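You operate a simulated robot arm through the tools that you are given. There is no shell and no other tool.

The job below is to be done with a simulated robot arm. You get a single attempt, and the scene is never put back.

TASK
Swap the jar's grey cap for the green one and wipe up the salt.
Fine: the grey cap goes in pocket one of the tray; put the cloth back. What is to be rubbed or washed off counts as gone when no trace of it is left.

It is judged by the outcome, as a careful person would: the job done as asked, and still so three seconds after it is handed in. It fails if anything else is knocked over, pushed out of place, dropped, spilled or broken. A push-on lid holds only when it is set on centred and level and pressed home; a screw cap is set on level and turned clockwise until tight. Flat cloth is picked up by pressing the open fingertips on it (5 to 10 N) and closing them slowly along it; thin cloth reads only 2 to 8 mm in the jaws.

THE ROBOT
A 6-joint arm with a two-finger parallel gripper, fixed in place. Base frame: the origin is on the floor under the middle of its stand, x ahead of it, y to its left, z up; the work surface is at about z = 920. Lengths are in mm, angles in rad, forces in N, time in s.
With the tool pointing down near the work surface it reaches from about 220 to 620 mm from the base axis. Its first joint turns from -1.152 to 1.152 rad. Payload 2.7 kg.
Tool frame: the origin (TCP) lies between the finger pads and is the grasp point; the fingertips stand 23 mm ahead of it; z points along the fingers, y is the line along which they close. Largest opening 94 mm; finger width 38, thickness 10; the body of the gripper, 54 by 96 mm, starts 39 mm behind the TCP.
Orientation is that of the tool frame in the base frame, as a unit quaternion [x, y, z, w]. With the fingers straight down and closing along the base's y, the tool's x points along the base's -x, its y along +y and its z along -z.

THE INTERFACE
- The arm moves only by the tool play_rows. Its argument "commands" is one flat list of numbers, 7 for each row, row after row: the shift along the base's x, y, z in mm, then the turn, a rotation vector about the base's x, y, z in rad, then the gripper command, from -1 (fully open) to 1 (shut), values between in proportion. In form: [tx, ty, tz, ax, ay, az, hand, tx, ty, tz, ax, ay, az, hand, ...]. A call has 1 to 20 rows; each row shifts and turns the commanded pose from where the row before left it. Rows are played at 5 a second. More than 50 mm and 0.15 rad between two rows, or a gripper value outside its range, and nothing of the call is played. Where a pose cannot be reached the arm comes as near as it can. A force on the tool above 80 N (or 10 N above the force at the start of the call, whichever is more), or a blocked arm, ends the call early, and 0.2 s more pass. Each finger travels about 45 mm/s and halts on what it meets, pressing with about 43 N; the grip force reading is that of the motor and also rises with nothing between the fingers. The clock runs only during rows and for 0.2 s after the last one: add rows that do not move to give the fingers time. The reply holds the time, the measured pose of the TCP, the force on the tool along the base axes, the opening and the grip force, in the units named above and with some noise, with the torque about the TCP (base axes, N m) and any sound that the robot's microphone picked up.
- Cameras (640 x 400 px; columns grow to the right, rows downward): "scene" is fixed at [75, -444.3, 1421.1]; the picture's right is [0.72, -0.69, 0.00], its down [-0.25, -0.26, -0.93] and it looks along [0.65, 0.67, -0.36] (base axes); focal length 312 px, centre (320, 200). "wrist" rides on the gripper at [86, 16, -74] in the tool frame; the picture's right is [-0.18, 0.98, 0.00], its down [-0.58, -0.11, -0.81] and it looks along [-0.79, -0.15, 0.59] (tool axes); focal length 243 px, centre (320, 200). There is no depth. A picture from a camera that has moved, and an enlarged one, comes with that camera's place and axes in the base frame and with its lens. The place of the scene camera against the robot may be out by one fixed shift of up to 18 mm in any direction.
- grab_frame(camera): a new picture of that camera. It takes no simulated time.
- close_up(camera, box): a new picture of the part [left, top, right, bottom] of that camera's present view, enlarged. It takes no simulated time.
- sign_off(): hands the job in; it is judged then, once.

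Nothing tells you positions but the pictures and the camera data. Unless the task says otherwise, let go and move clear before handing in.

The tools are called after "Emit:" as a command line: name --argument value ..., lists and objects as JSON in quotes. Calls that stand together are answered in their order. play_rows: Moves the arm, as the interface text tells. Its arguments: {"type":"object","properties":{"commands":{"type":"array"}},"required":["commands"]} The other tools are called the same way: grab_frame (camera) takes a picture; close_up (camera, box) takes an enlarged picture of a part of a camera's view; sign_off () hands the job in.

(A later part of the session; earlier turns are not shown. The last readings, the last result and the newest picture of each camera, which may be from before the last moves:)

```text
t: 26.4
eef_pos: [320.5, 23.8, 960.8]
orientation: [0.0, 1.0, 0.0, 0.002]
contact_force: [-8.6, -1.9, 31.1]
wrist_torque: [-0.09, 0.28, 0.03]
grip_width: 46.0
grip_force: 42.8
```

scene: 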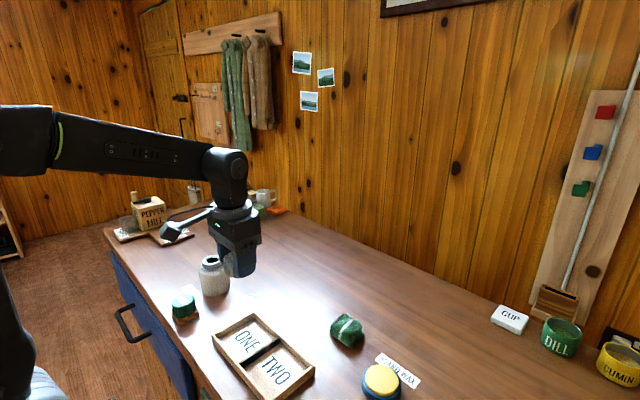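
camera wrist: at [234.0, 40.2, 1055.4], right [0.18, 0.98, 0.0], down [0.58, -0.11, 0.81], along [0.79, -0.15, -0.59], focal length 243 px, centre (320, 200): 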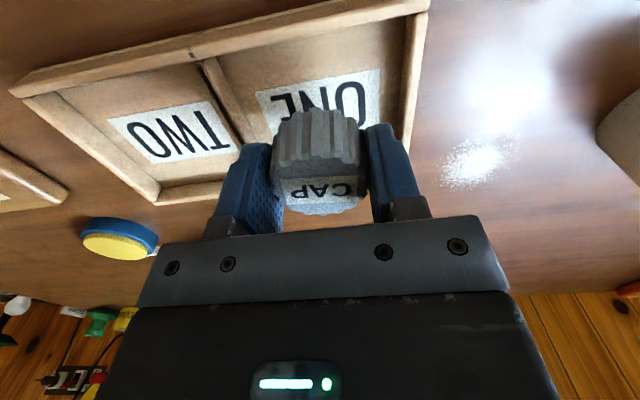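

The cap has touched the floor at TCP z about 961. I'll ease off half a millimetre and open just enough to let go.

Emit:
play_rows --commands '[0, 0, 0.6, 0, 0, 0, 1, 0, 0, 0, 0, 0, 0, 1]'

```text
t: 27.0
eef_pos: [320.8, 23.9, 961.1]
orientation: [0.0, 1.0, 0.001, 0.002]
contact_force: [-3.7, -1.1, 29.5]
wrist_torque: [-0.01, 0.16, 0.03]
grip_width: 45.9
grip_force: 42.7
```

Emit:
play_rows --commands '[0, 0, 0.8, 0, 0, 0, 1, 0, 0, 0, 0, 0, 0, 1]'

```text
t: 27.6
eef_pos: [321.4, 23.9, 961.2]
orientation: [0.0, 1.0, 0.001, 0.001]
contact_force: [5.5, 1.6, 12.7]
wrist_torque: [0.02, -0.21, 0.02]
grip_width: 46.0
grip_force: 42.9
```

Emit:
play_rows --commands '[0, 0, 0.5, 0, 0, 0, 1, 0, 0, 0, 0, 0, 0, 0.3, 0, 0, 0, 0, 0, 0, 0.0, 0, 0, 0, 0, 0, 0, -0.08, 0, 0, 0, 0, 0, 0, -0.16, 0, 0, 0, 0, 0, 0, -0.24, 0, 0, 0, 0, 0, 0, -0.24]'

Emit:
close_up --camera "scene" --box '[220, 290, 300, 360]'

Emit:
close_up --camera "wrist" --box '[200, 0, 440, 200]'

```text
t: 29.2
eef_pos: [319.4, 23.3, 963.3]
orientation: [-0.001, 1.0, 0.001, 0.001]
contact_force: [0.1, 0.7, -0.2]
wrist_torque: [0.01, 0.0, 0.02]
grip_width: 58.3
grip_force: 0.0
```

```text
5.71 times, centred on (260, 325) of scene
camera zoom: at [75.0, -444.3, 1421.1], right [0.72, -0.69, 0.0], down [-0.25, -0.26, -0.93], along [0.65, 0.67, -0.36], focal length 1784 px, centre (663, -514)
```

zoom: 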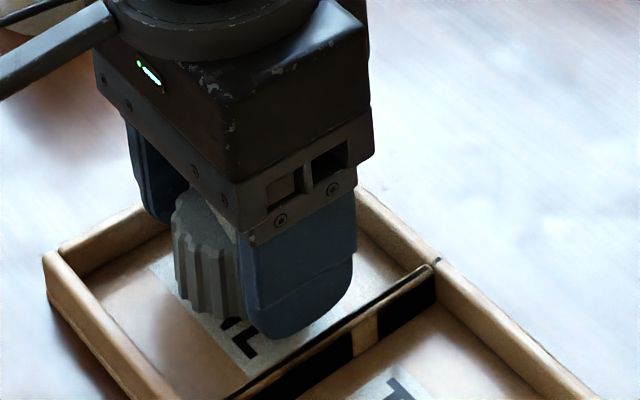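

```text
2.00 times, centred on (320, 100) of wrist
camera zoom: at [234.4, 39.1, 1036.5], right [0.18, 0.98, 0.0], down [0.58, -0.11, 0.81], along [0.79, -0.15, -0.59], focal length 485 px, centre (320, 400)
```

zoom: 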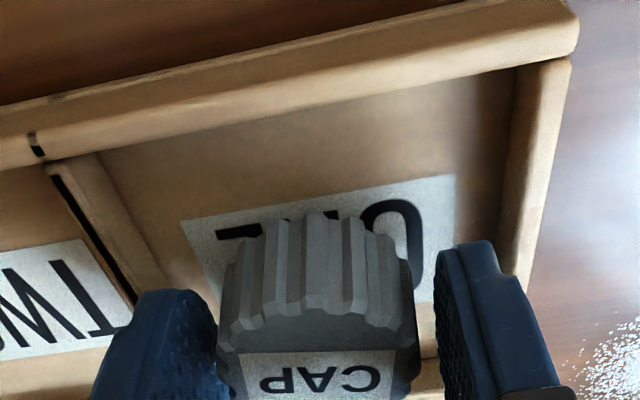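

The cap is released and looks upright. I'll rise straight up and check it stands.

Emit:
play_rows --commands '[0, 0, 4, 0, 0, 0, -0.24, 0, 0, 8, 0, 0, 0, -0.24, 0, 0, 15, 0, 0, 0, -0.24, 0, 0, 25, 0, 0, 0, -0.24, 0, 0, 30, 0, 0, 0, -0.24, 0, 0, 30, 0, 0, 0, -0.6, 0, 0, 0, 0, 0, 0, -1]'

Emit:
close_up --camera "scene" --box '[200, 280, 320, 400]'

Emit:
close_up --camera "wrist" --box '[0, 0, 640, 20]'

```text
t: 30.8
eef_pos: [319.9, 23.3, 1075.2]
orientation: [0.001, 1.0, 0.001, 0.0]
contact_force: [0.2, 0.1, -0.5]
wrist_torque: [0.03, 0.02, -0.01]
grip_width: 94.4
grip_force: 0.0
```

```text
3.33 times, centred on (260, 340) of scene
camera zoom: at [75.0, -444.3, 1421.1], right [0.72, -0.69, 0.0], down [-0.25, -0.26, -0.93], along [0.65, 0.67, -0.36], focal length 1041 px, centre (520, -267)
```

zoom: 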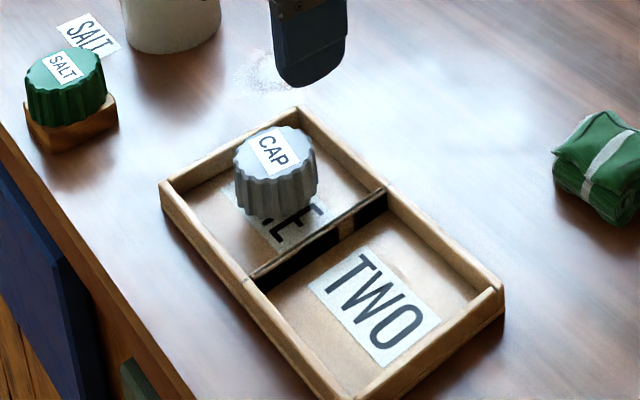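

```text
1.00 times, centred on (320, 10) of wrist (not enlarged: the box is as wide or as high as the picture)
camera zoom: at [234.5, 39.4, 1149.0], right [0.18, 0.98, 0.0], down [0.58, -0.11, 0.81], along [0.79, -0.15, -0.59], focal length 243 px, centre (320, 390)
```

zoom: 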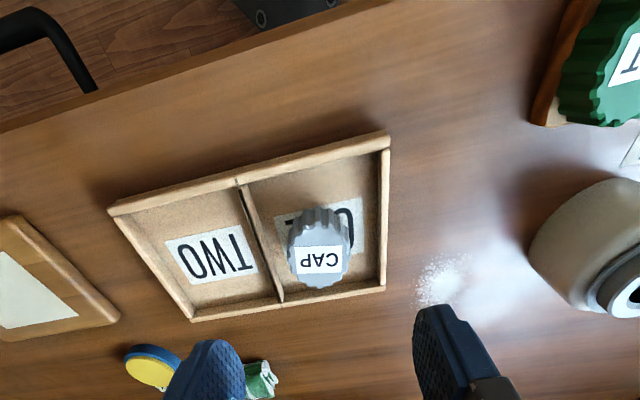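

The grey cap stands upright in pocket one. Next I'll go above the green cap for a close look.

Emit:
play_rows --commands '[-8.4, 23.8, 5, 0, 0, 0, -1, -8.4, 23.8, 0, 0, 0, 0, -1, -8.4, 23.8, 0, 0, 0, 0, -1, -8.4, 23.8, 0, 0, 0, 0, -1, -8.4, 23.8, 0, 0, 0, 0, -1, -8.4, 23.8, 0, 0, 0, 0, -1, -8.4, 23.8, 0, 0, 0, 0, -1, 0, 0, 0, 0, 0, 0, -1]'

Emit:
close_up --camera "wrist" --box '[0, 0, 640, 20]'

Emit:
close_up --camera "wrist" --box '[250, 0, 400, 130]'

Emit:
close_up --camera "scene" --box '[140, 200, 260, 330]'

```text
t: 32.6
eef_pos: [261.7, 189.4, 1077.7]
orientation: [0.001, 1.0, 0.001, 0.0]
contact_force: [-0.4, -1.1, -1.0]
wrist_torque: [0.03, 0.03, 0.01]
grip_width: 94.1
grip_force: 0.1
```

```text
1.00 times, centred on (320, 10) of wrist (not enlarged: the box is as wide or as high as the picture)
camera zoom: at [175.9, 205.4, 1153.0], right [0.19, 0.98, 0.0], down [0.58, -0.11, 0.81], along [0.79, -0.15, -0.59], focal length 243 px, centre (320, 390)
```

zoom: 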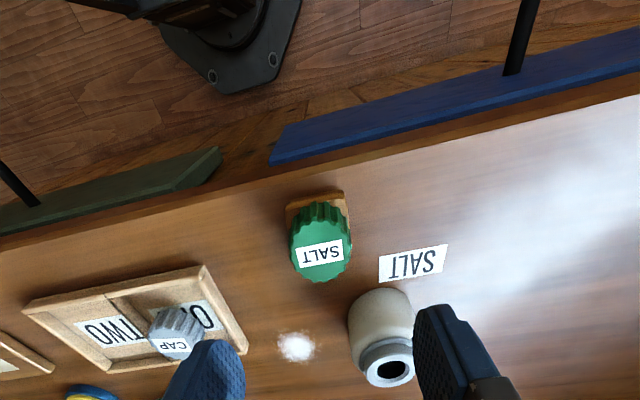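

```text
3.08 times, centred on (325, 65) of wrist
camera zoom: at [175.9, 205.4, 1153.0], right [0.19, 0.98, 0.0], down [0.58, -0.11, 0.81], along [0.79, -0.15, -0.59], focal length 746 px, centre (305, 615)
```

zoom: 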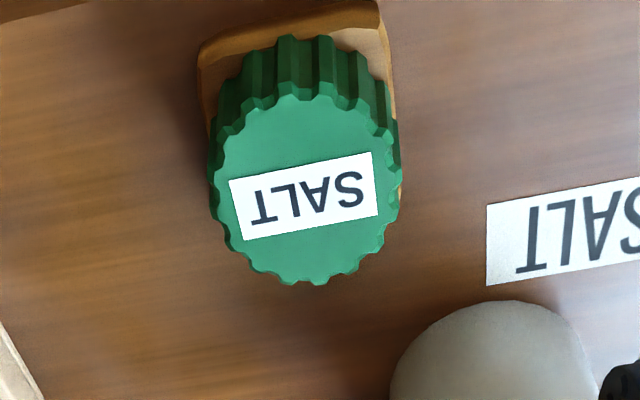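

```text
3.08 times, centred on (200, 265) of scene
camera zoom: at [75.0, -444.3, 1421.1], right [0.72, -0.69, 0.0], down [-0.25, -0.26, -0.93], along [0.65, 0.67, -0.36], focal length 961 px, centre (689, 0)
```

zoom: 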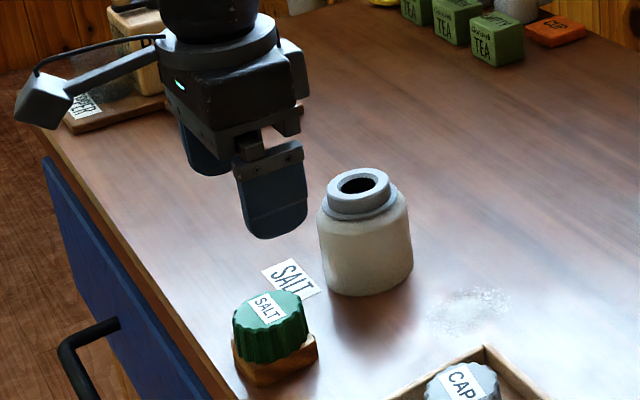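

The green cap's top comes out at about (260.6, 189.6, 961). I'll descend to just above it and check alignment again.

Emit:
play_rows --commands '[-1.0, 0.2, -25, 0, 0, 0, -1, 0, 0, -25, 0, 0, 0, -1, 0, 0, -20, 0, 0, 0, -1, 0, 0, -15, 0, 0, 0, -1, 0, 0, -8, 0, 0, 0, -1, 0, 0, -5, 0, 0, 0, -1, 0, 0, 0, 0, 0, 0, -1]'

Emit:
grab_frame --camera "wrist"

Emit:
close_up --camera "scene" --box '[140, 250, 230, 330]'

```text
t: 34.2
eef_pos: [261.4, 190.7, 980.8]
orientation: [0.0, 1.0, 0.001, -0.001]
contact_force: [0.6, 0.4, 0.2]
wrist_torque: [-0.04, -0.01, -0.02]
grip_width: 94.0
grip_force: 0.1
```

```text
taken
camera wrist: at [174.4, 205.7, 1055.3], right [0.18, 0.98, 0.0], down [0.58, -0.11, 0.81], along [0.79, -0.15, -0.59], focal length 243 px, centre (320, 200)
```

wrist: 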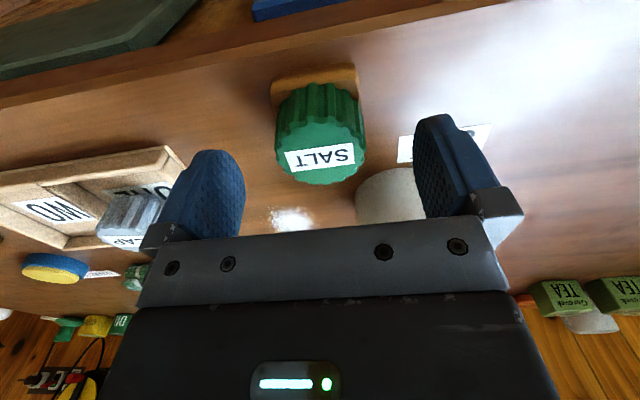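

```text
5.00 times, centred on (185, 290) of scene
camera zoom: at [75.0, -444.3, 1421.1], right [0.72, -0.69, 0.0], down [-0.25, -0.26, -0.93], along [0.65, 0.67, -0.36], focal length 1561 px, centre (995, -250)
```

zoom: 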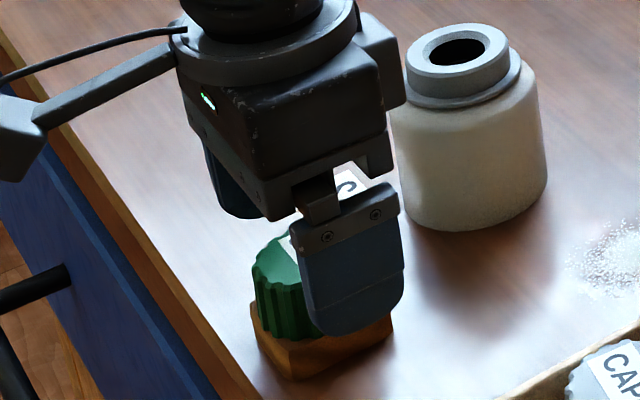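

Emit:
play_rows --commands '[-1.0, 0, -8, 0, 0, 0, -1, 0, 0, -6, 0, 0, 0, -1, 0, 0, -4, 0, 0, 0, -1, 0, 0, 0, 0, 0, 0, -1]'

Emit:
grab_frame --camera "wrist"

Emit:
close_up --camera "wrist" --box '[230, 80, 410, 220]'

Emit:
close_up --camera "scene" --box '[160, 270, 220, 330]'

```text
t: 35.2
eef_pos: [257.8, 189.8, 963.3]
orientation: [0.0, 1.0, 0.0, 0.001]
contact_force: [-1.0, 0.3, -0.2]
wrist_torque: [0.0, 0.03, -0.02]
grip_width: 94.0
grip_force: 0.1
```

```text
taken
camera wrist: at [173.4, 206.0, 1037.3], right [0.18, 0.98, 0.0], down [0.58, -0.11, 0.81], along [0.79, -0.15, -0.59], focal length 243 px, centre (320, 200)
```

wrist: 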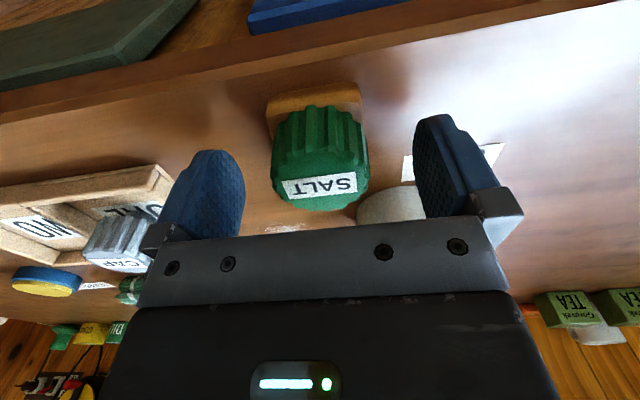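

```text
2.86 times, centred on (320, 150) of wrist
camera zoom: at [173.4, 206.0, 1037.3], right [0.18, 0.98, 0.0], down [0.58, -0.11, 0.81], along [0.79, -0.15, -0.59], focal length 693 px, centre (320, 343)
```

zoom: 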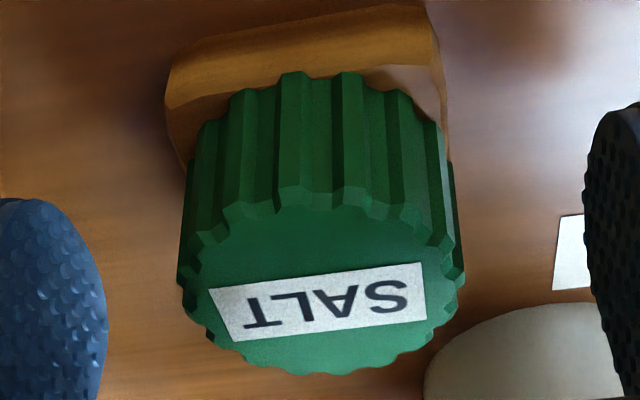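

```text
6.67 times, centred on (190, 300) of scene
camera zoom: at [75.0, -444.3, 1421.1], right [0.72, -0.69, 0.0], down [-0.25, -0.26, -0.93], along [0.65, 0.67, -0.36], focal length 2081 px, centre (1187, -467)
```

zoom: 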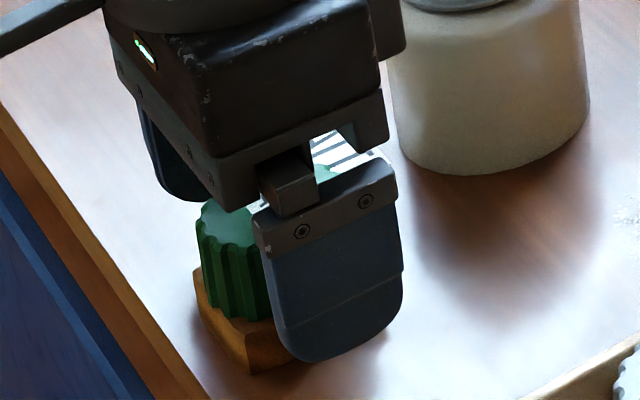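

The green cap is centred; its top is about 2 mm below the TCP. I'll lower 2.5 mm and close slowly.

Emit:
play_rows --commands '[0, 0, -1.5, 0, 0, 0, -1, 0, 0, -1, 0, 0, 0, -0.6, 0, 0, 0, 0, 0, 0, -0.2, 0, 0, 0, 0, 0, 0, -0.08, 0, 0, 0, 0, 0, 0, -0.04, 0, 0, 0, 0, 0, 0, 0.0, 0, 0, 0, 0, 0, 0, 0.04, 0, 0, 0, 0, 0, 0, 0.3, 0, 0, 0, 0, 0, 0, 1, 0, 0, 0, 0, 0, 0, 1]'

Emit:
grab_frame --camera "wrist"

Emit:
close_up --camera "scene" --box '[160, 270, 220, 330]'

```text
t: 37.4
eef_pos: [259.2, 190.1, 960.5]
orientation: [0.001, 1.0, 0.001, 0.0]
contact_force: [0.6, 0.8, 0.3]
wrist_torque: [0.03, 0.0, -0.01]
grip_width: 46.2
grip_force: 42.7
```

```text
taken
camera wrist: at [173.7, 205.9, 1034.8], right [0.18, 0.98, 0.0], down [0.58, -0.11, 0.81], along [0.79, -0.15, -0.59], focal length 243 px, centre (320, 200)
```

wrist: 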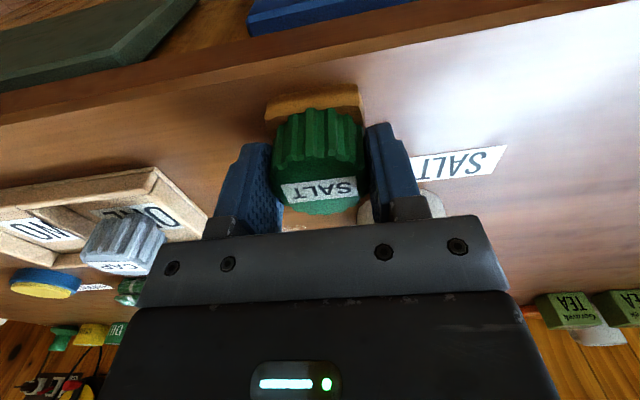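

```text
6.67 times, centred on (190, 300) of scene
camera zoom: at [75.0, -444.3, 1421.1], right [0.72, -0.69, 0.0], down [-0.25, -0.26, -0.93], along [0.65, 0.67, -0.36], focal length 2081 px, centre (1187, -467)
```

zoom: 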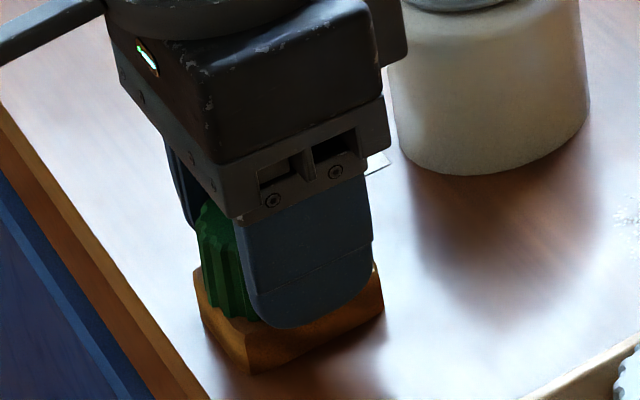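

The green cap is gripped (46.2 mm) with no side force. I'll lift it straight up slowly and check that the block stays.

Emit:
play_rows --commands '[0, 0, 1, 0, 0, 0, 1, 0, 0, 2, 0, 0, 0, 1, 0, 0, 3, 0, 0, 0, 1, 0, 0, 4, 0, 0, 0, 1, 0, 0, 6, 0, 0, 0, 1, 0, 0, 10, 0, 0, 0, 1, 0, 0, 0, 0, 0, 0, 1]'

Emit:
close_up --camera "scene" --box '[150, 250, 220, 330]'

```text
t: 39.0
eef_pos: [259.8, 190.5, 987.1]
orientation: [0.001, 1.0, 0.001, 0.0]
contact_force: [-1.0, 0.4, -1.1]
wrist_torque: [-0.05, -0.02, -0.01]
grip_width: 46.0
grip_force: 42.8
```

```text
5.00 times, centred on (185, 290) of scene
camera zoom: at [75.0, -444.3, 1421.1], right [0.72, -0.69, 0.0], down [-0.25, -0.26, -0.93], along [0.65, 0.67, -0.36], focal length 1561 px, centre (995, -250)
```

zoom: 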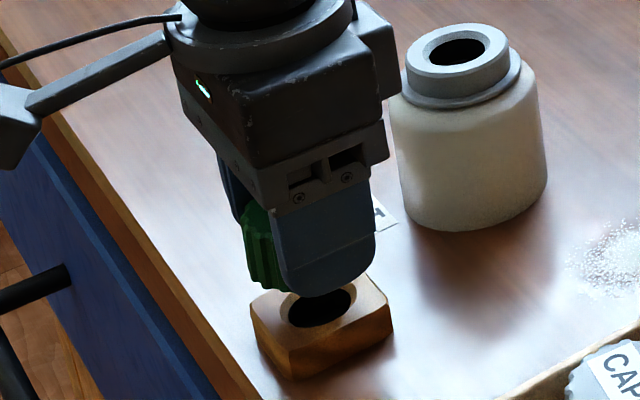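

The cap came out cleanly and the block stayed. I'll raise it, carry it over the jar, and turn the tool counter-clockwise so a long clockwise stroke is available.

Emit:
play_rows --commands '[0, 0, 25, 0, 0, 0, 1, 0, 0, 30, 0, 0, 0, 1, 0, 0, 30, 0, 0, 0, 1, 0, 0, 15, 0, 0, 0.1, 1, 17, 8.4, 0, 0, 0, 0.15, 1, 17, 8.4, 0, 0, 0, 0.15, 1, 17, 8.4, 0, 0, 0, 0.15, 1, 17, 8.4, 0, 0, 0, 0.15, 1, 17, 8.4, 0, 0, 0, 0.15, 1, 16, 8, 0, 0, 0, 0.15, 1, 0, 0, 0, 0, 0, 0.15, 1, 0, 0, 0, 0, 0, 0.15, 1, 0, 0, 0, 0, 0, 0.15, 1, 0, 0, 0, 0, 0, 0.15, 1, 0, 0, 0, 0, 0, 0, 1, 0, 0, 0, 0, 0, 0, 1]'

Emit:
close_up --camera "wrist" --box '[0, 0, 640, 200]'

Emit:
close_up --camera "scene" --box '[150, 190, 270, 330]'

```text
t: 42.4
eef_pos: [360.4, 240.7, 1086.0]
orientation: [0.717, -0.698, -0.001, 0.0]
contact_force: [0.8, 0.2, -0.3]
wrist_torque: [-0.01, 0.01, 0.0]
grip_width: 46.0
grip_force: 43.1
```

```text
1.00 times, centred on (320, 100) of wrist (not enlarged: the box is as wide or as high as the picture)
camera zoom: at [347.4, 153.3, 1161.0], right [-0.99, 0.16, 0.0], down [0.09, 0.58, 0.81], along [0.12, 0.8, -0.59], focal length 243 px, centre (320, 300)
```

zoom: 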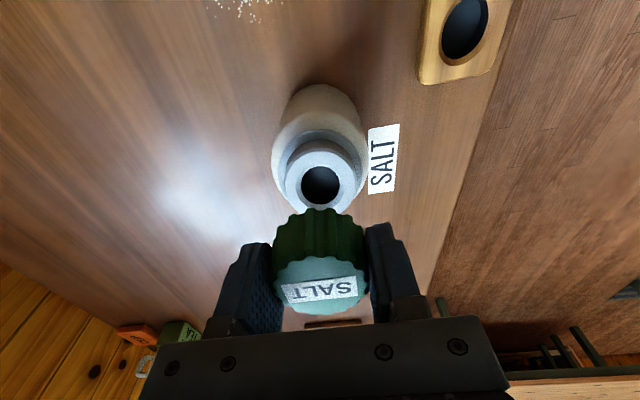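

```text
2.86 times, centred on (210, 260) of scene
camera zoom: at [75.0, -444.3, 1421.1], right [0.72, -0.69, 0.0], down [-0.25, -0.26, -0.93], along [0.65, 0.67, -0.36], focal length 892 px, centre (634, 29)
```

zoom: 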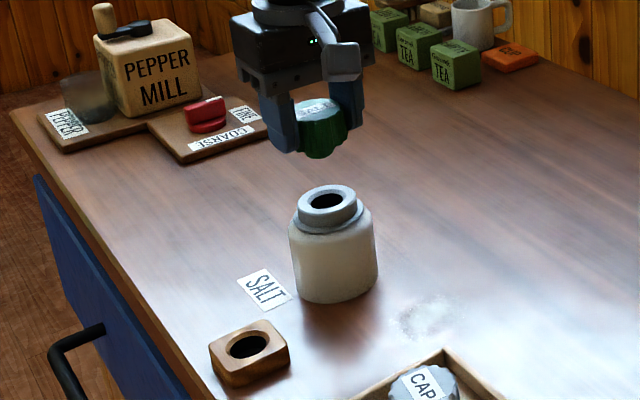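

The jar's bore shows right below; I'll enlarge it to confirm the centre before lowering.

Emit:
close_up --camera "wrist" --box '[260, 20, 380, 130]'

Emit:
close_up --camera "scene" --box '[185, 220, 235, 280]'

```text
3.64 times, centred on (320, 75) of wrist
camera zoom: at [347.4, 153.3, 1161.0], right [-0.99, 0.16, 0.0], down [0.09, 0.58, 0.81], along [0.12, 0.8, -0.59], focal length 882 px, centre (320, 654)
```

zoom: 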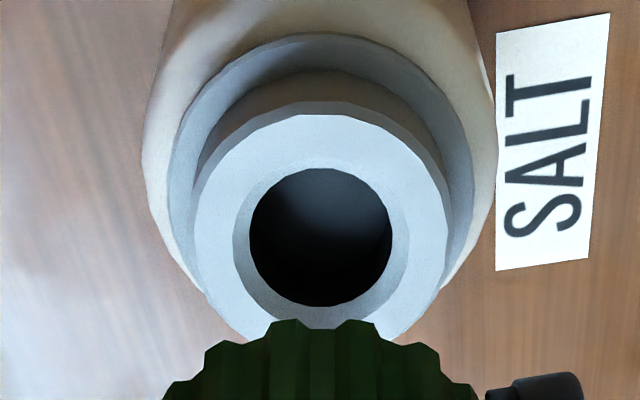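

```text
6.67 times, centred on (210, 250) of scene
camera zoom: at [75.0, -444.3, 1421.1], right [0.72, -0.69, 0.0], down [-0.25, -0.26, -0.93], along [0.65, 0.67, -0.36], focal length 2081 px, centre (1053, -133)
```

zoom: 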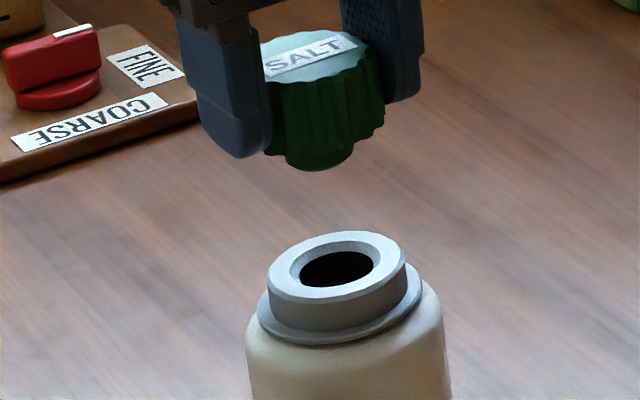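

The cap is aligned with the bore to within about half a millimetre. I'll lower it to the thread slowly, checking forces.

Emit:
play_rows --commands '[0, 0, -20, 0, 0, 0, 1, 0, 0, -15, 0, 0, 0, 1, 0, 0, -6, 0, 0, 0, 1, 0, 0, -4, 0, 0, 0, 1, 0, 0, -4, 0, 0, 0, 1, 0, 0, -3, 0, 0, 0, 1, 0, 0, -1, 0, 0, 0, 1, 0, 0, 0, 0, 0, 0, 1]'

Emit:
close_up --camera "scene" --box '[185, 220, 235, 280]'

```text
t: 44.2
eef_pos: [360.0, 241.1, 1033.4]
orientation: [0.717, -0.697, -0.001, 0.001]
contact_force: [-0.1, 0.1, -0.3]
wrist_torque: [0.03, 0.03, 0.04]
grip_width: 46.0
grip_force: 43.4
```

```text
6.67 times, centred on (210, 250) of scene
camera zoom: at [75.0, -444.3, 1421.1], right [0.72, -0.69, 0.0], down [-0.25, -0.26, -0.93], along [0.65, 0.67, -0.36], focal length 2081 px, centre (1053, -133)
```

zoom: 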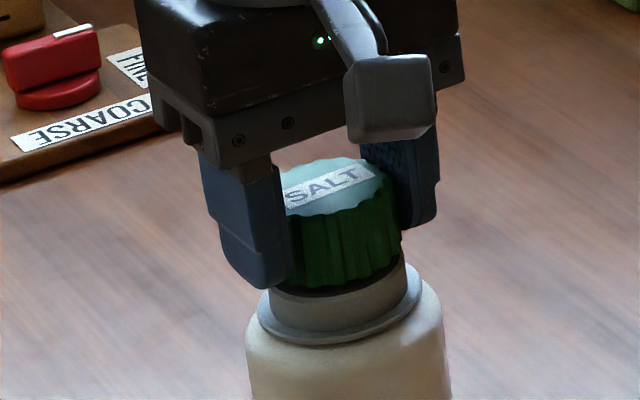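

The plug is in the bore with no side force. I'll lower further in half-millimetre steps to meet the thread.

Emit:
play_rows --commands '[0, 0, -0.7, 0, 0, 0, 1, 0, 0, -0.7, 0, 0, 0, 1, 0, 0, -0.7, 0, 0, 0, 1, 0, 0, -0.7, 0, 0, 0, 1, 0, 0, -0.5, 0, 0, 0, 1]'

```text
t: 45.4
eef_pos: [360.8, 241.3, 1030.3]
orientation: [0.717, -0.697, -0.001, 0.001]
contact_force: [-0.5, 0.1, -0.1]
wrist_torque: [0.0, -0.01, -0.05]
grip_width: 45.8
grip_force: 43.3
```

Emit:
play_rows --commands '[0, 0, -0.4, 0, 0, 0, 1, 0, 0, -0.4, 0, 0, 0, 1, 0, 0, -0.4, 0, 0, 0, 1]'

```text
t: 46.2
eef_pos: [360.1, 238.6, 1029.4]
orientation: [0.717, -0.698, -0.001, -0.001]
contact_force: [-0.2, 0.7, 5.5]
wrist_torque: [0.0, 0.06, 0.0]
grip_width: 45.9
grip_force: 42.9
```

It touches the thread at z about 1029 (5.5 N), as expected. I'll start turning clockwise gently with a slight downward feed.

Emit:
play_rows --commands '[0, 0, -0.03, 0, 0, -0.08, 1, 0, 0, -0.03, 0, 0, -0.08, 1, 0, 0, -0.03, 0, 0, -0.08, 1, 0, 0, -0.03, 0, 0, -0.08, 1, 0, 0, -0.03, 0, 0, -0.08, 1, 0, 0, -0.03, 0, 0, -0.08, 1]'

```text
t: 47.6
eef_pos: [361.8, 240.5, 1029.5]
orientation: [-0.529, 0.848, 0.001, 0.0]
contact_force: [1.3, -1.3, 7.3]
wrist_torque: [-0.03, -0.04, 0.02]
grip_width: 46.1
grip_force: 42.9
```

Emit:
play_rows --commands '[0, 0, -0.06, 0, 0, -0.1, 1, 0, 0, -0.06, 0, 0, -0.1, 1, 0, 0, -0.06, 0, 0, -0.1, 1, 0, 0, -0.06, 0, 0, -0.1, 1, 0, 0, -0.06, 0, 0, -0.1, 1, 0, 0, -0.06, 0, 0, -0.1, 1, 0, 0, -0.06, 0, 0, -0.1, 1, 0, 0, -0.06, 0, 0, -0.1, 1]'

Emit:
close_up --camera "scene" --box '[185, 220, 235, 280]'

```text
t: 49.4
eef_pos: [360.5, 239.7, 1028.1]
orientation: [-0.157, 0.988, 0.001, 0.0]
contact_force: [-4.7, -12.9, 25.4]
wrist_torque: [-0.35, 0.08, 0.01]
grip_width: 46.3
grip_force: 42.7
```

```text
6.67 times, centred on (210, 250) of scene
camera zoom: at [74.6, -444.9, 1420.9], right [0.72, -0.69, 0.0], down [-0.25, -0.26, -0.93], along [0.65, 0.67, -0.36], focal length 2081 px, centre (1053, -133)
```

zoom: 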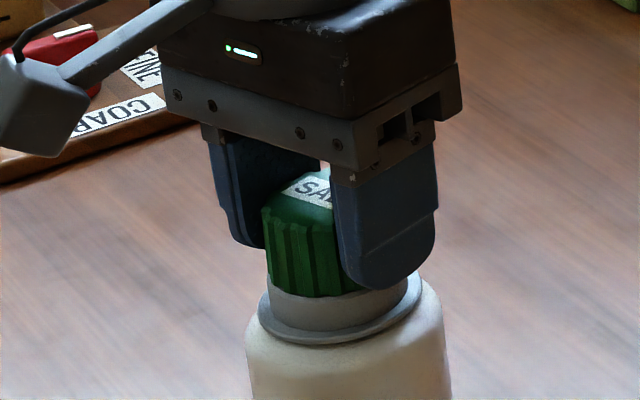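

The axial and side forces have grown a bit (25 N, -13 N in y). I'll ease up 0.3 mm, shift 0.5 mm in y, and turn on without extra feed.

Emit:
play_rows --commands '[-0.2, -0.5, 0.3, 0, 0, 0, 1, 0, 0, 0, 0, 0, -0.08, 1, 0, 0, 0, 0, 0, -0.08, 1, 0, 0, 0, 0, 0, -0.08, 1, 0, 0, 0, 0, 0, -0.08, 1]'

```text
t: 50.6
eef_pos: [358.9, 240.4, 1027.8]
orientation: [0.0, 1.0, 0.001, 0.001]
contact_force: [-0.6, -9.0, 22.2]
wrist_torque: [-0.39, -0.01, 0.69]
grip_width: 46.1
grip_force: 42.9
```

A resisting torque of 0.69 N m has appeared. I'll look at the cap before going on.

Emit:
grab_frame --camera "wrist"

Emit:
close_up --camera "wrist" --box '[230, 0, 410, 220]'

Emit:
close_up --camera "scene" --box '[185, 230, 235, 280]'

```text
taken
camera wrist: at [274.3, 255.1, 1103.3], right [0.18, 0.98, 0.0], down [0.58, -0.11, 0.81], along [0.79, -0.15, -0.59], focal length 243 px, centre (320, 200)
```

wrist: 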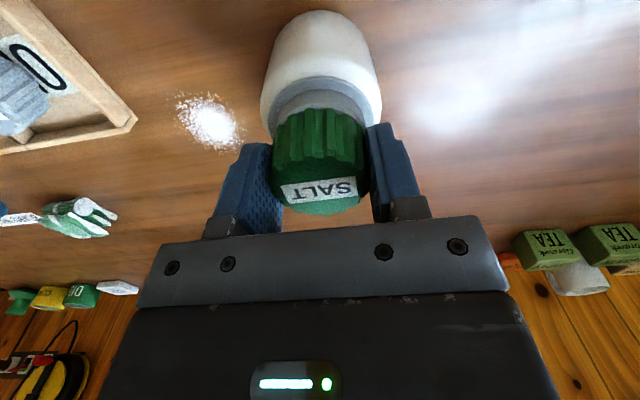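

```text
1.82 times, centred on (320, 110) of wrist
camera zoom: at [274.3, 255.1, 1103.3], right [0.18, 0.98, 0.0], down [0.58, -0.11, 0.81], along [0.79, -0.15, -0.59], focal length 441 px, centre (320, 364)
```

zoom: 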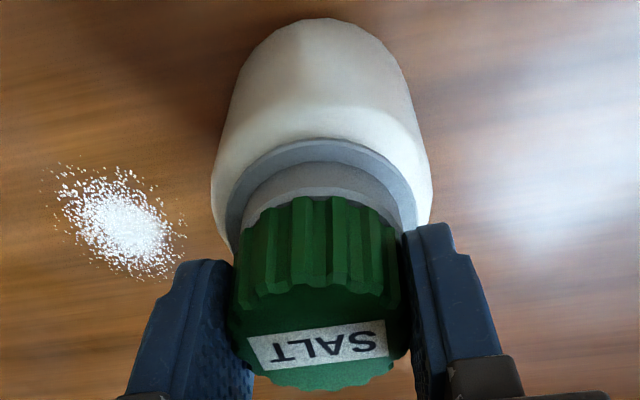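

```text
8.00 times, centred on (210, 255) of scene
camera zoom: at [74.7, -444.7, 1421.0], right [0.72, -0.69, 0.0], down [-0.25, -0.26, -0.93], along [0.65, 0.67, -0.36], focal length 2497 px, centre (1200, -240)
```

zoom: 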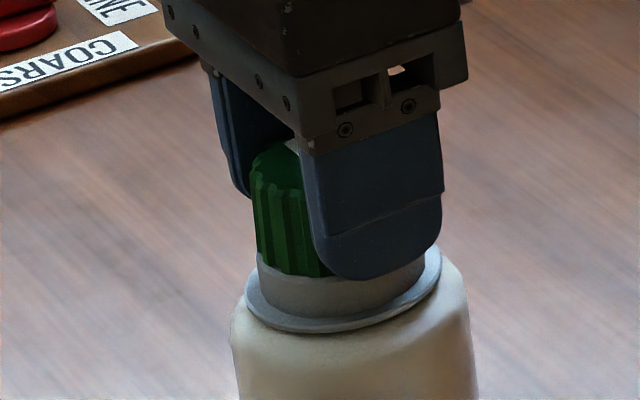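

The cap sits level with the label still aligned to the fingers, so no slip. I'll correct y slightly more and turn on in small steps, watching the torque.

Emit:
play_rows --commands '[0, -0.4, 0.2, 0, 0, 0, 1, 0, 0, 0, 0, 0, -0.05, 1, 0, 0, 0, 0, 0, -0.05, 1]'

Emit:
close_up --camera "wrist" --box '[230, 0, 410, 220]'

```text
t: 51.4
eef_pos: [359.5, 239.8, 1028.7]
orientation: [0.051, 0.999, 0.002, 0.001]
contact_force: [-0.2, 0.1, 9.1]
wrist_torque: [0.11, -0.05, 0.45]
grip_width: 46.2
grip_force: 43.3
```

```text
1.82 times, centred on (320, 110) of wrist
camera zoom: at [276.3, 263.8, 1102.8], right [0.28, 0.96, 0.0], down [0.57, -0.17, 0.81], along [0.77, -0.23, -0.59], focal length 441 px, centre (320, 364)
```

zoom: 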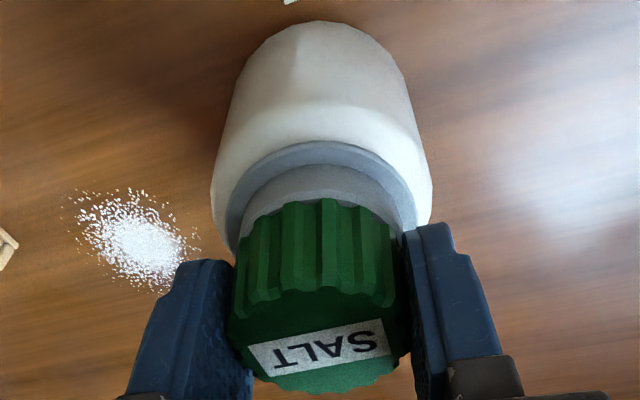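

The cap has moved down with the side force gone and 0.45 N m of torque, so the thread is drawing it in. I'll continue clockwise.

Emit:
play_rows --commands '[0, 0, -0.03, 0, 0, -0.06, 1, 0, 0, -0.03, 0, 0, -0.06, 1, 0, 0, -0.03, 0, 0, -0.06, 1, 0, 0, -0.03, 0, 0, -0.06, 1, 0, 0, -0.03, 0, 0, -0.06, 1]'

Emit:
close_up --camera "wrist" --box '[230, 0, 410, 220]'

```text
t: 52.6
eef_pos: [361.3, 240.0, 1028.5]
orientation: [0.2, 0.98, 0.001, 0.0]
contact_force: [0.0, 3.4, -3.1]
wrist_torque: [0.09, 0.05, 0.81]
grip_width: 46.1
grip_force: 43.2
```

```text
1.82 times, centred on (320, 110) of wrist
camera zoom: at [287.4, 287.9, 1102.8], right [0.55, 0.83, 0.0], down [0.49, -0.33, 0.81], along [0.67, -0.45, -0.59], focal length 441 px, centre (320, 364)
```

zoom: 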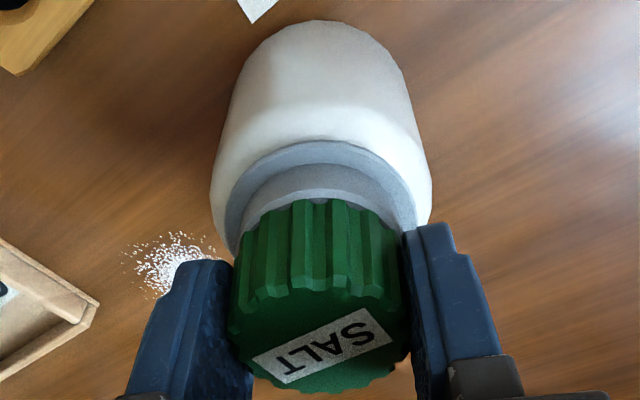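

The label has begun to turn relative to the fingers at 0.8 N m, meaning the cap now resists hard — it seems tight. I'll let go and rise a little to compare its seating with the original picture.

Emit:
play_rows --commands '[0, 0, 0, 0, 0, 0, 0.4, 0, 0, 0, 0, 0, 0, 0.0, 0, 0, 0, 0, 0, 0, -0.3, 0, 0, 0, 0, 0, 0, -0.7, 0, 0, 0, 0, 0, 0, -1, 0, 0, 0, 0, 0, 0, -1]'

Emit:
close_up --camera "wrist" --box '[230, 0, 410, 220]'

Emit:
close_up --camera "scene" --box '[190, 235, 240, 275]'

```text
t: 54.0
eef_pos: [360.9, 239.8, 1027.6]
orientation: [0.199, 0.98, 0.001, 0.0]
contact_force: [-1.2, -0.3, 0.1]
wrist_torque: [0.05, 0.0, -0.02]
grip_width: 93.9
grip_force: 0.0
```

```text
1.82 times, centred on (320, 110) of wrist
camera zoom: at [287.3, 287.6, 1103.1], right [0.55, 0.83, 0.0], down [0.49, -0.33, 0.81], along [0.67, -0.45, -0.59], focal length 441 px, centre (320, 364)
```

zoom: 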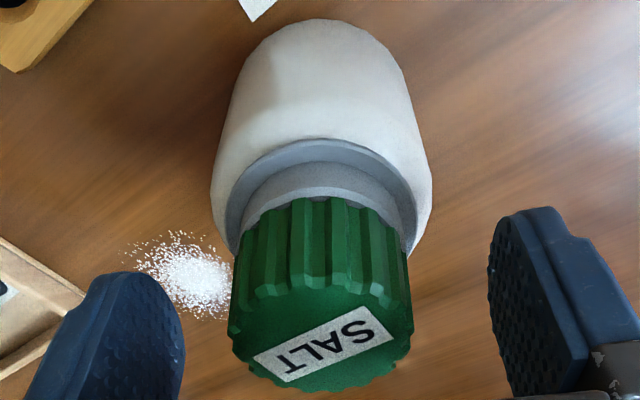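

```text
10.00 times, centred on (215, 255) of scene
camera zoom: at [75.0, -444.3, 1421.1], right [0.72, -0.69, 0.0], down [-0.25, -0.26, -0.93], along [0.65, 0.67, -0.36], focal length 3122 px, centre (1370, -350)
```

zoom: 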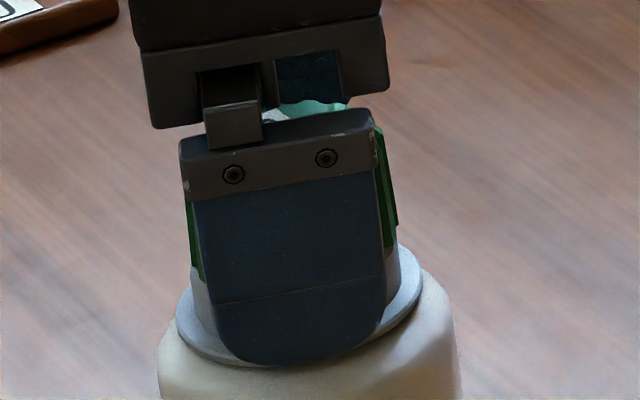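

Emit:
play_rows --commands '[0, 0, 10, 0, 0, 0, -1, 0, 0, 20, 0, 0, 0, -1, 0, 0, 25, 0, 0, 0, -1, 0, 0, 25, 0, 0, 0, -1, 0, 0, 0, 0, 0, 0, -1]'

Emit:
close_up --camera "scene" --box '[190, 235, 240, 275]'

Emit:
close_up --camera "scene" --box '[190, 235, 240, 300]'

Emit:
close_up --camera "wrist" --box '[0, 0, 640, 200]'

```text
t: 55.2
eef_pos: [360.5, 239.2, 1107.9]
orientation: [0.199, 0.98, 0.001, 0.0]
contact_force: [0.1, 0.4, 0.4]
wrist_torque: [-0.02, -0.01, 0.01]
grip_width: 93.9
grip_force: 0.0
```

```text
10.00 times, centred on (215, 255) of scene
camera zoom: at [75.0, -444.3, 1421.1], right [0.72, -0.69, 0.0], down [-0.25, -0.26, -0.93], along [0.65, 0.67, -0.36], focal length 3122 px, centre (1370, -350)
```

zoom: 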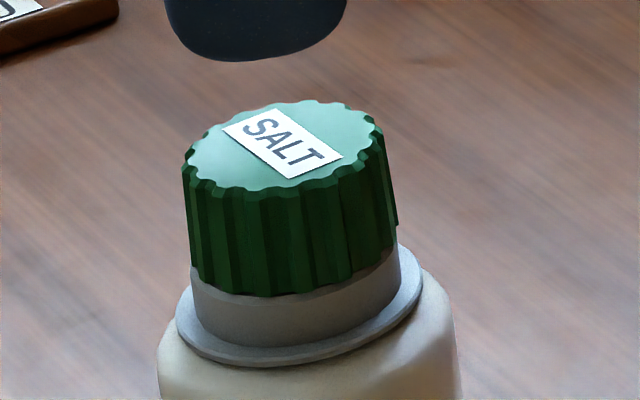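

```text
6.15 times, centred on (215, 268) of scene
camera zoom: at [75.0, -444.3, 1421.1], right [0.72, -0.69, 0.0], down [-0.25, -0.26, -0.93], along [0.65, 0.67, -0.36], focal length 1921 px, centre (966, -215)
```

zoom: 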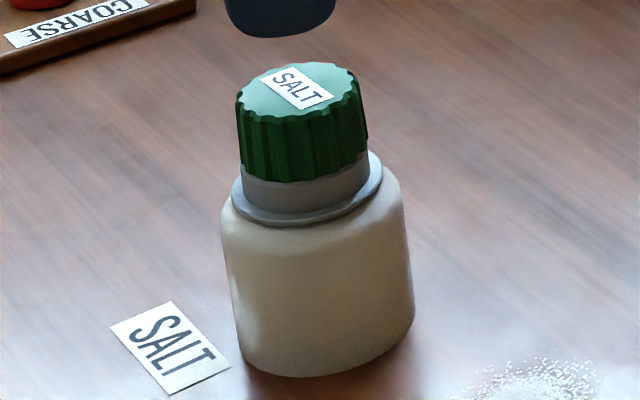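

```text
1.00 times, centred on (320, 100) of wrist (not enlarged: the box is as wide or as high as the picture)
camera zoom: at [287.7, 287.5, 1183.3], right [0.55, 0.83, 0.0], down [0.49, -0.33, 0.81], along [0.67, -0.45, -0.59], focal length 243 px, centre (320, 300)
```

zoom: 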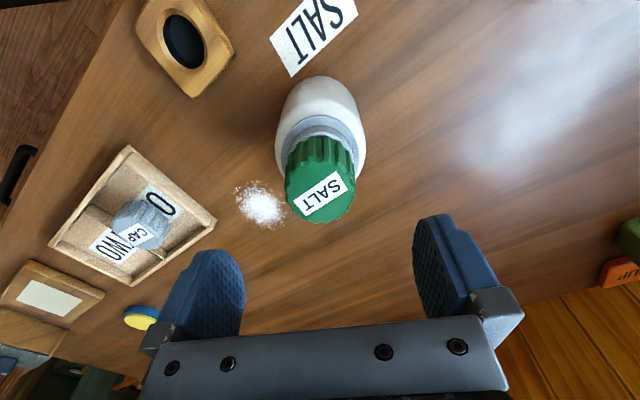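

The green cap sits level with its fluting within about half a millimetre of where the grey cap's was. To be certain that it is tight, I'll regrip and try one more clockwise stroke, comparing the label before and after.

Emit:
play_rows --commands '[0, 0, 0, 0, 0, 0.14, -1, 0, 0, 0, 0, 0, 0.14, -1, 0, 0, 0, 0, 0, 0.14, -1, 0, 0, 0, 0, 0, 0.14, -1, 0, 0, 0, 0, 0, 0.14, -1, 0, 0, -20, 0, 0, 0, -1, 0, 0, -25, 0, 0, 0, -1, 0, 0, -20, 0, 0, 0, -1, 0, 0, -10, 0, 0, 0, -1, 0, 0, -5.5, 0, 0, 0, -1, 0, 0, 0, 0, 0, 0, -1]'

Emit:
grab_frame --camera "wrist"

```text
t: 57.6
eef_pos: [360.1, 239.1, 1027.3]
orientation: [-0.149, 0.989, 0.0, 0.0]
contact_force: [-0.6, 1.8, -0.3]
wrist_torque: [0.04, 0.01, 0.02]
grip_width: 93.9
grip_force: 0.0
```

```text
taken
camera wrist: at [273.9, 228.9, 1102.9], right [-0.11, 0.99, 0.0], down [0.59, 0.07, 0.81], along [0.8, 0.09, -0.59], focal length 243 px, centre (320, 200)
```

wrist: 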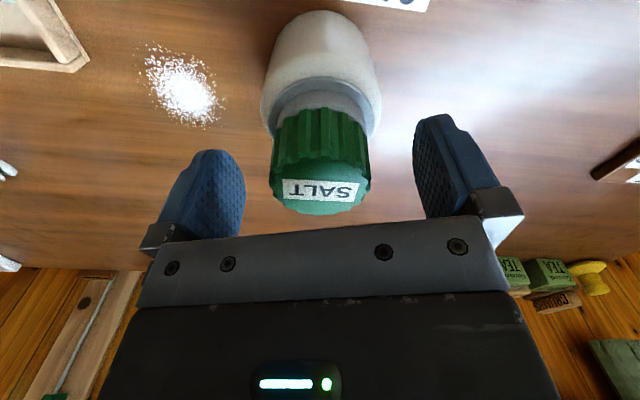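

Emit:
play_rows --commands '[0, 0, 0, 0, 0, 0, -0.5, 0, 0, 0, 0, 0, 0, -0.15, 0, 0, 0, 0, 0, 0, -0.05, 0, 0, 0, 0, 0, 0, 0.0, 0, 0, 0, 0, 0, 0, 0.04, 0, 0, 0, 0, 0, 0, 0.3, 0, 0, 0, 0, 0, 0, 1, 0, 0, 0, 0, 0, 0, 1]'

Emit:
close_up --camera "wrist" --box '[230, 80, 410, 220]'

Emit:
play_rows --commands '[0, 0, 0, 0, 0, -0.05, 1, 0, 0, 0, 0, 0, -0.05, 1, 0, 0, 0, 0, 0, -0.05, 1]'

Emit:
close_up --camera "wrist" --box '[230, 80, 410, 220]'

```text
t: 59.4
eef_pos: [360.0, 240.0, 1027.8]
orientation: [-0.149, 0.989, 0.002, -0.001]
contact_force: [-0.4, 1.3, 0.3]
wrist_torque: [0.07, -0.03, -0.03]
grip_width: 45.8
grip_force: 42.9
```

```text
2.86 times, centred on (320, 150) of wrist
camera zoom: at [273.9, 228.9, 1103.2], right [-0.11, 0.99, 0.0], down [0.59, 0.07, 0.81], along [0.8, 0.09, -0.59], focal length 693 px, centre (320, 343)
```

zoom: 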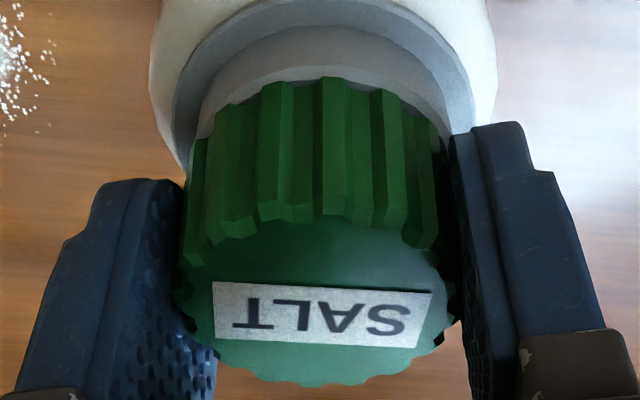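

```text
t: 60.2
eef_pos: [360.0, 238.4, 1028.9]
orientation: [-0.075, 0.997, 0.001, 0.001]
contact_force: [-0.5, 0.3, 4.4]
wrist_torque: [0.06, 0.06, 1.25]
grip_width: 45.7
grip_force: 43.0
```

```text
2.86 times, centred on (320, 150) of wrist
camera zoom: at [273.0, 242.0, 1103.2], right [0.04, 1.0, 0.0], down [0.59, -0.02, 0.81], along [0.81, -0.03, -0.59], focal length 693 px, centre (320, 343)
```

zoom: 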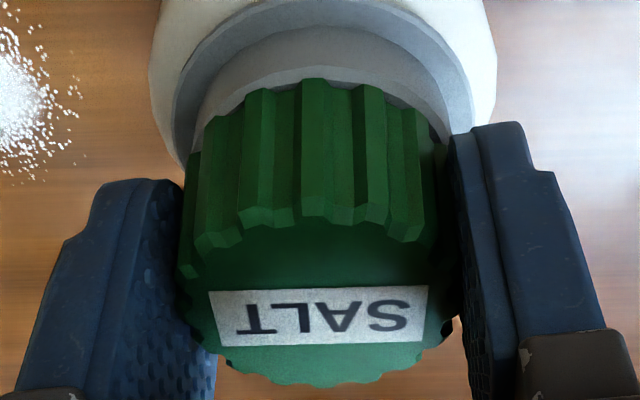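

The torque rose quickly to 1.25 N m with the cap barely moving, so it is close to its stop. Two more small steps will confirm.

Emit:
play_rows --commands '[0, 0, 0, 0, 0, -0.05, 1, 0, 0, 0, 0, 0, -0.05, 1, 0, 0, 0, 0, 0, 0, 1]'

Emit:
close_up --camera "wrist" --box '[230, 80, 410, 220]'

```text
t: 61.0
eef_pos: [359.1, 239.4, 1029.1]
orientation: [-0.024, 1.0, 0.001, 0.001]
contact_force: [-0.6, 0.8, 7.6]
wrist_torque: [0.0, -0.02, 0.86]
grip_width: 46.0
grip_force: 42.7
```

```text
2.86 times, centred on (320, 150) of wrist
camera zoom: at [273.9, 250.8, 1103.1], right [0.14, 0.99, 0.0], down [0.58, -0.08, 0.81], along [0.8, -0.11, -0.59], focal length 693 px, centre (320, 343)
```

zoom: 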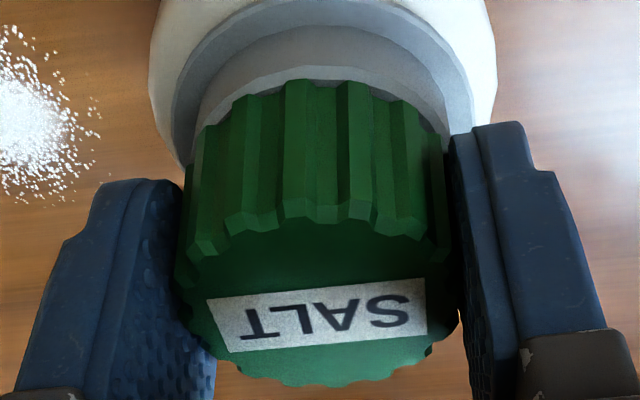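

The cap stays put while the pads slip over it, so it is tight. I'll let go and rise.

Emit:
play_rows --commands '[0, 0, 0, 0, 0, 0, 0.4, 0, 0, 0, 0, 0, 0, 0.0, 0, 0, 0, 0, 0, 0, -0.3, 0, 0, 0, 0, 0, 0, -0.7, 0, 0, 0, 0, 0, 0, -1, 0, 0, 5, 0, 0, 0, -1, 0, 0, 15, 0, 0, 0, -1, 0, 0, 25, 0, 0, 0, -1, 0, 0, 30, 0, 0, 0, -1, 0, 0, 30, 0, 0, 0, -1, 0, 0, 0, 0, 0, 0, -1]'

Emit:
close_up --camera "scene" --box '[190, 235, 240, 275]'

Emit:
close_up --camera "scene" --box '[150, 220, 310, 400]'

Emit:
close_up --camera "wrist" --box '[0, 0, 640, 100]'

```text
t: 63.4
eef_pos: [361.8, 238.5, 1132.5]
orientation: [-0.025, 1.0, 0.002, -0.001]
contact_force: [-0.1, 0.2, -0.2]
wrist_torque: [0.02, 0.02, 0.0]
grip_width: 94.1
grip_force: 0.1
```

```text
10.00 times, centred on (215, 255) of scene
camera zoom: at [75.0, -444.3, 1421.1], right [0.72, -0.69, 0.0], down [-0.25, -0.26, -0.93], along [0.65, 0.67, -0.36], focal length 3122 px, centre (1370, -350)
```

zoom: 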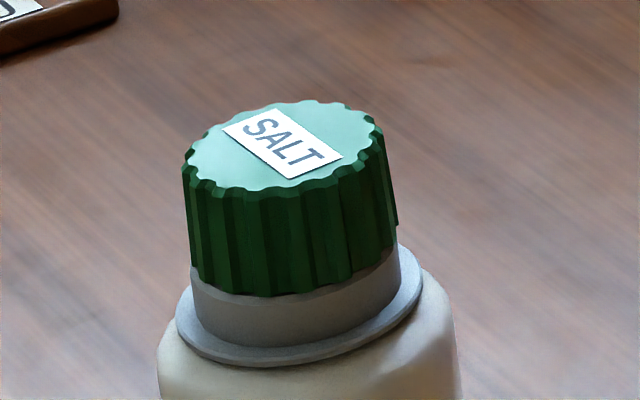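

```text
2.22 times, centred on (230, 310) of scene
camera zoom: at [75.0, -444.3, 1421.1], right [0.72, -0.69, 0.0], down [-0.25, -0.26, -0.93], along [0.65, 0.67, -0.36], focal length 694 px, centre (520, -44)
```

zoom: 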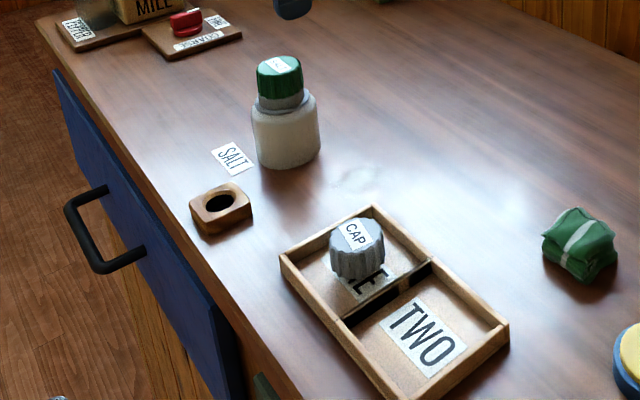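

```text
1.00 times, centred on (320, 50) of wrist (not enlarged: the box is as wide or as high as the picture)
camera zoom: at [274.2, 251.2, 1207.4], right [0.14, 0.99, 0.0], down [0.59, -0.08, 0.81], along [0.8, -0.11, -0.59], focal length 243 px, centre (320, 350)
```

zoom: 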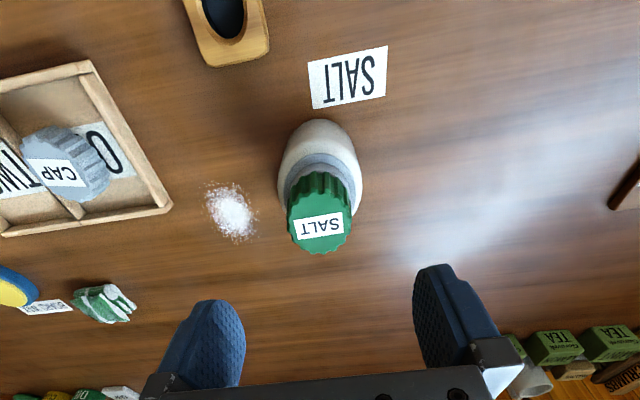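

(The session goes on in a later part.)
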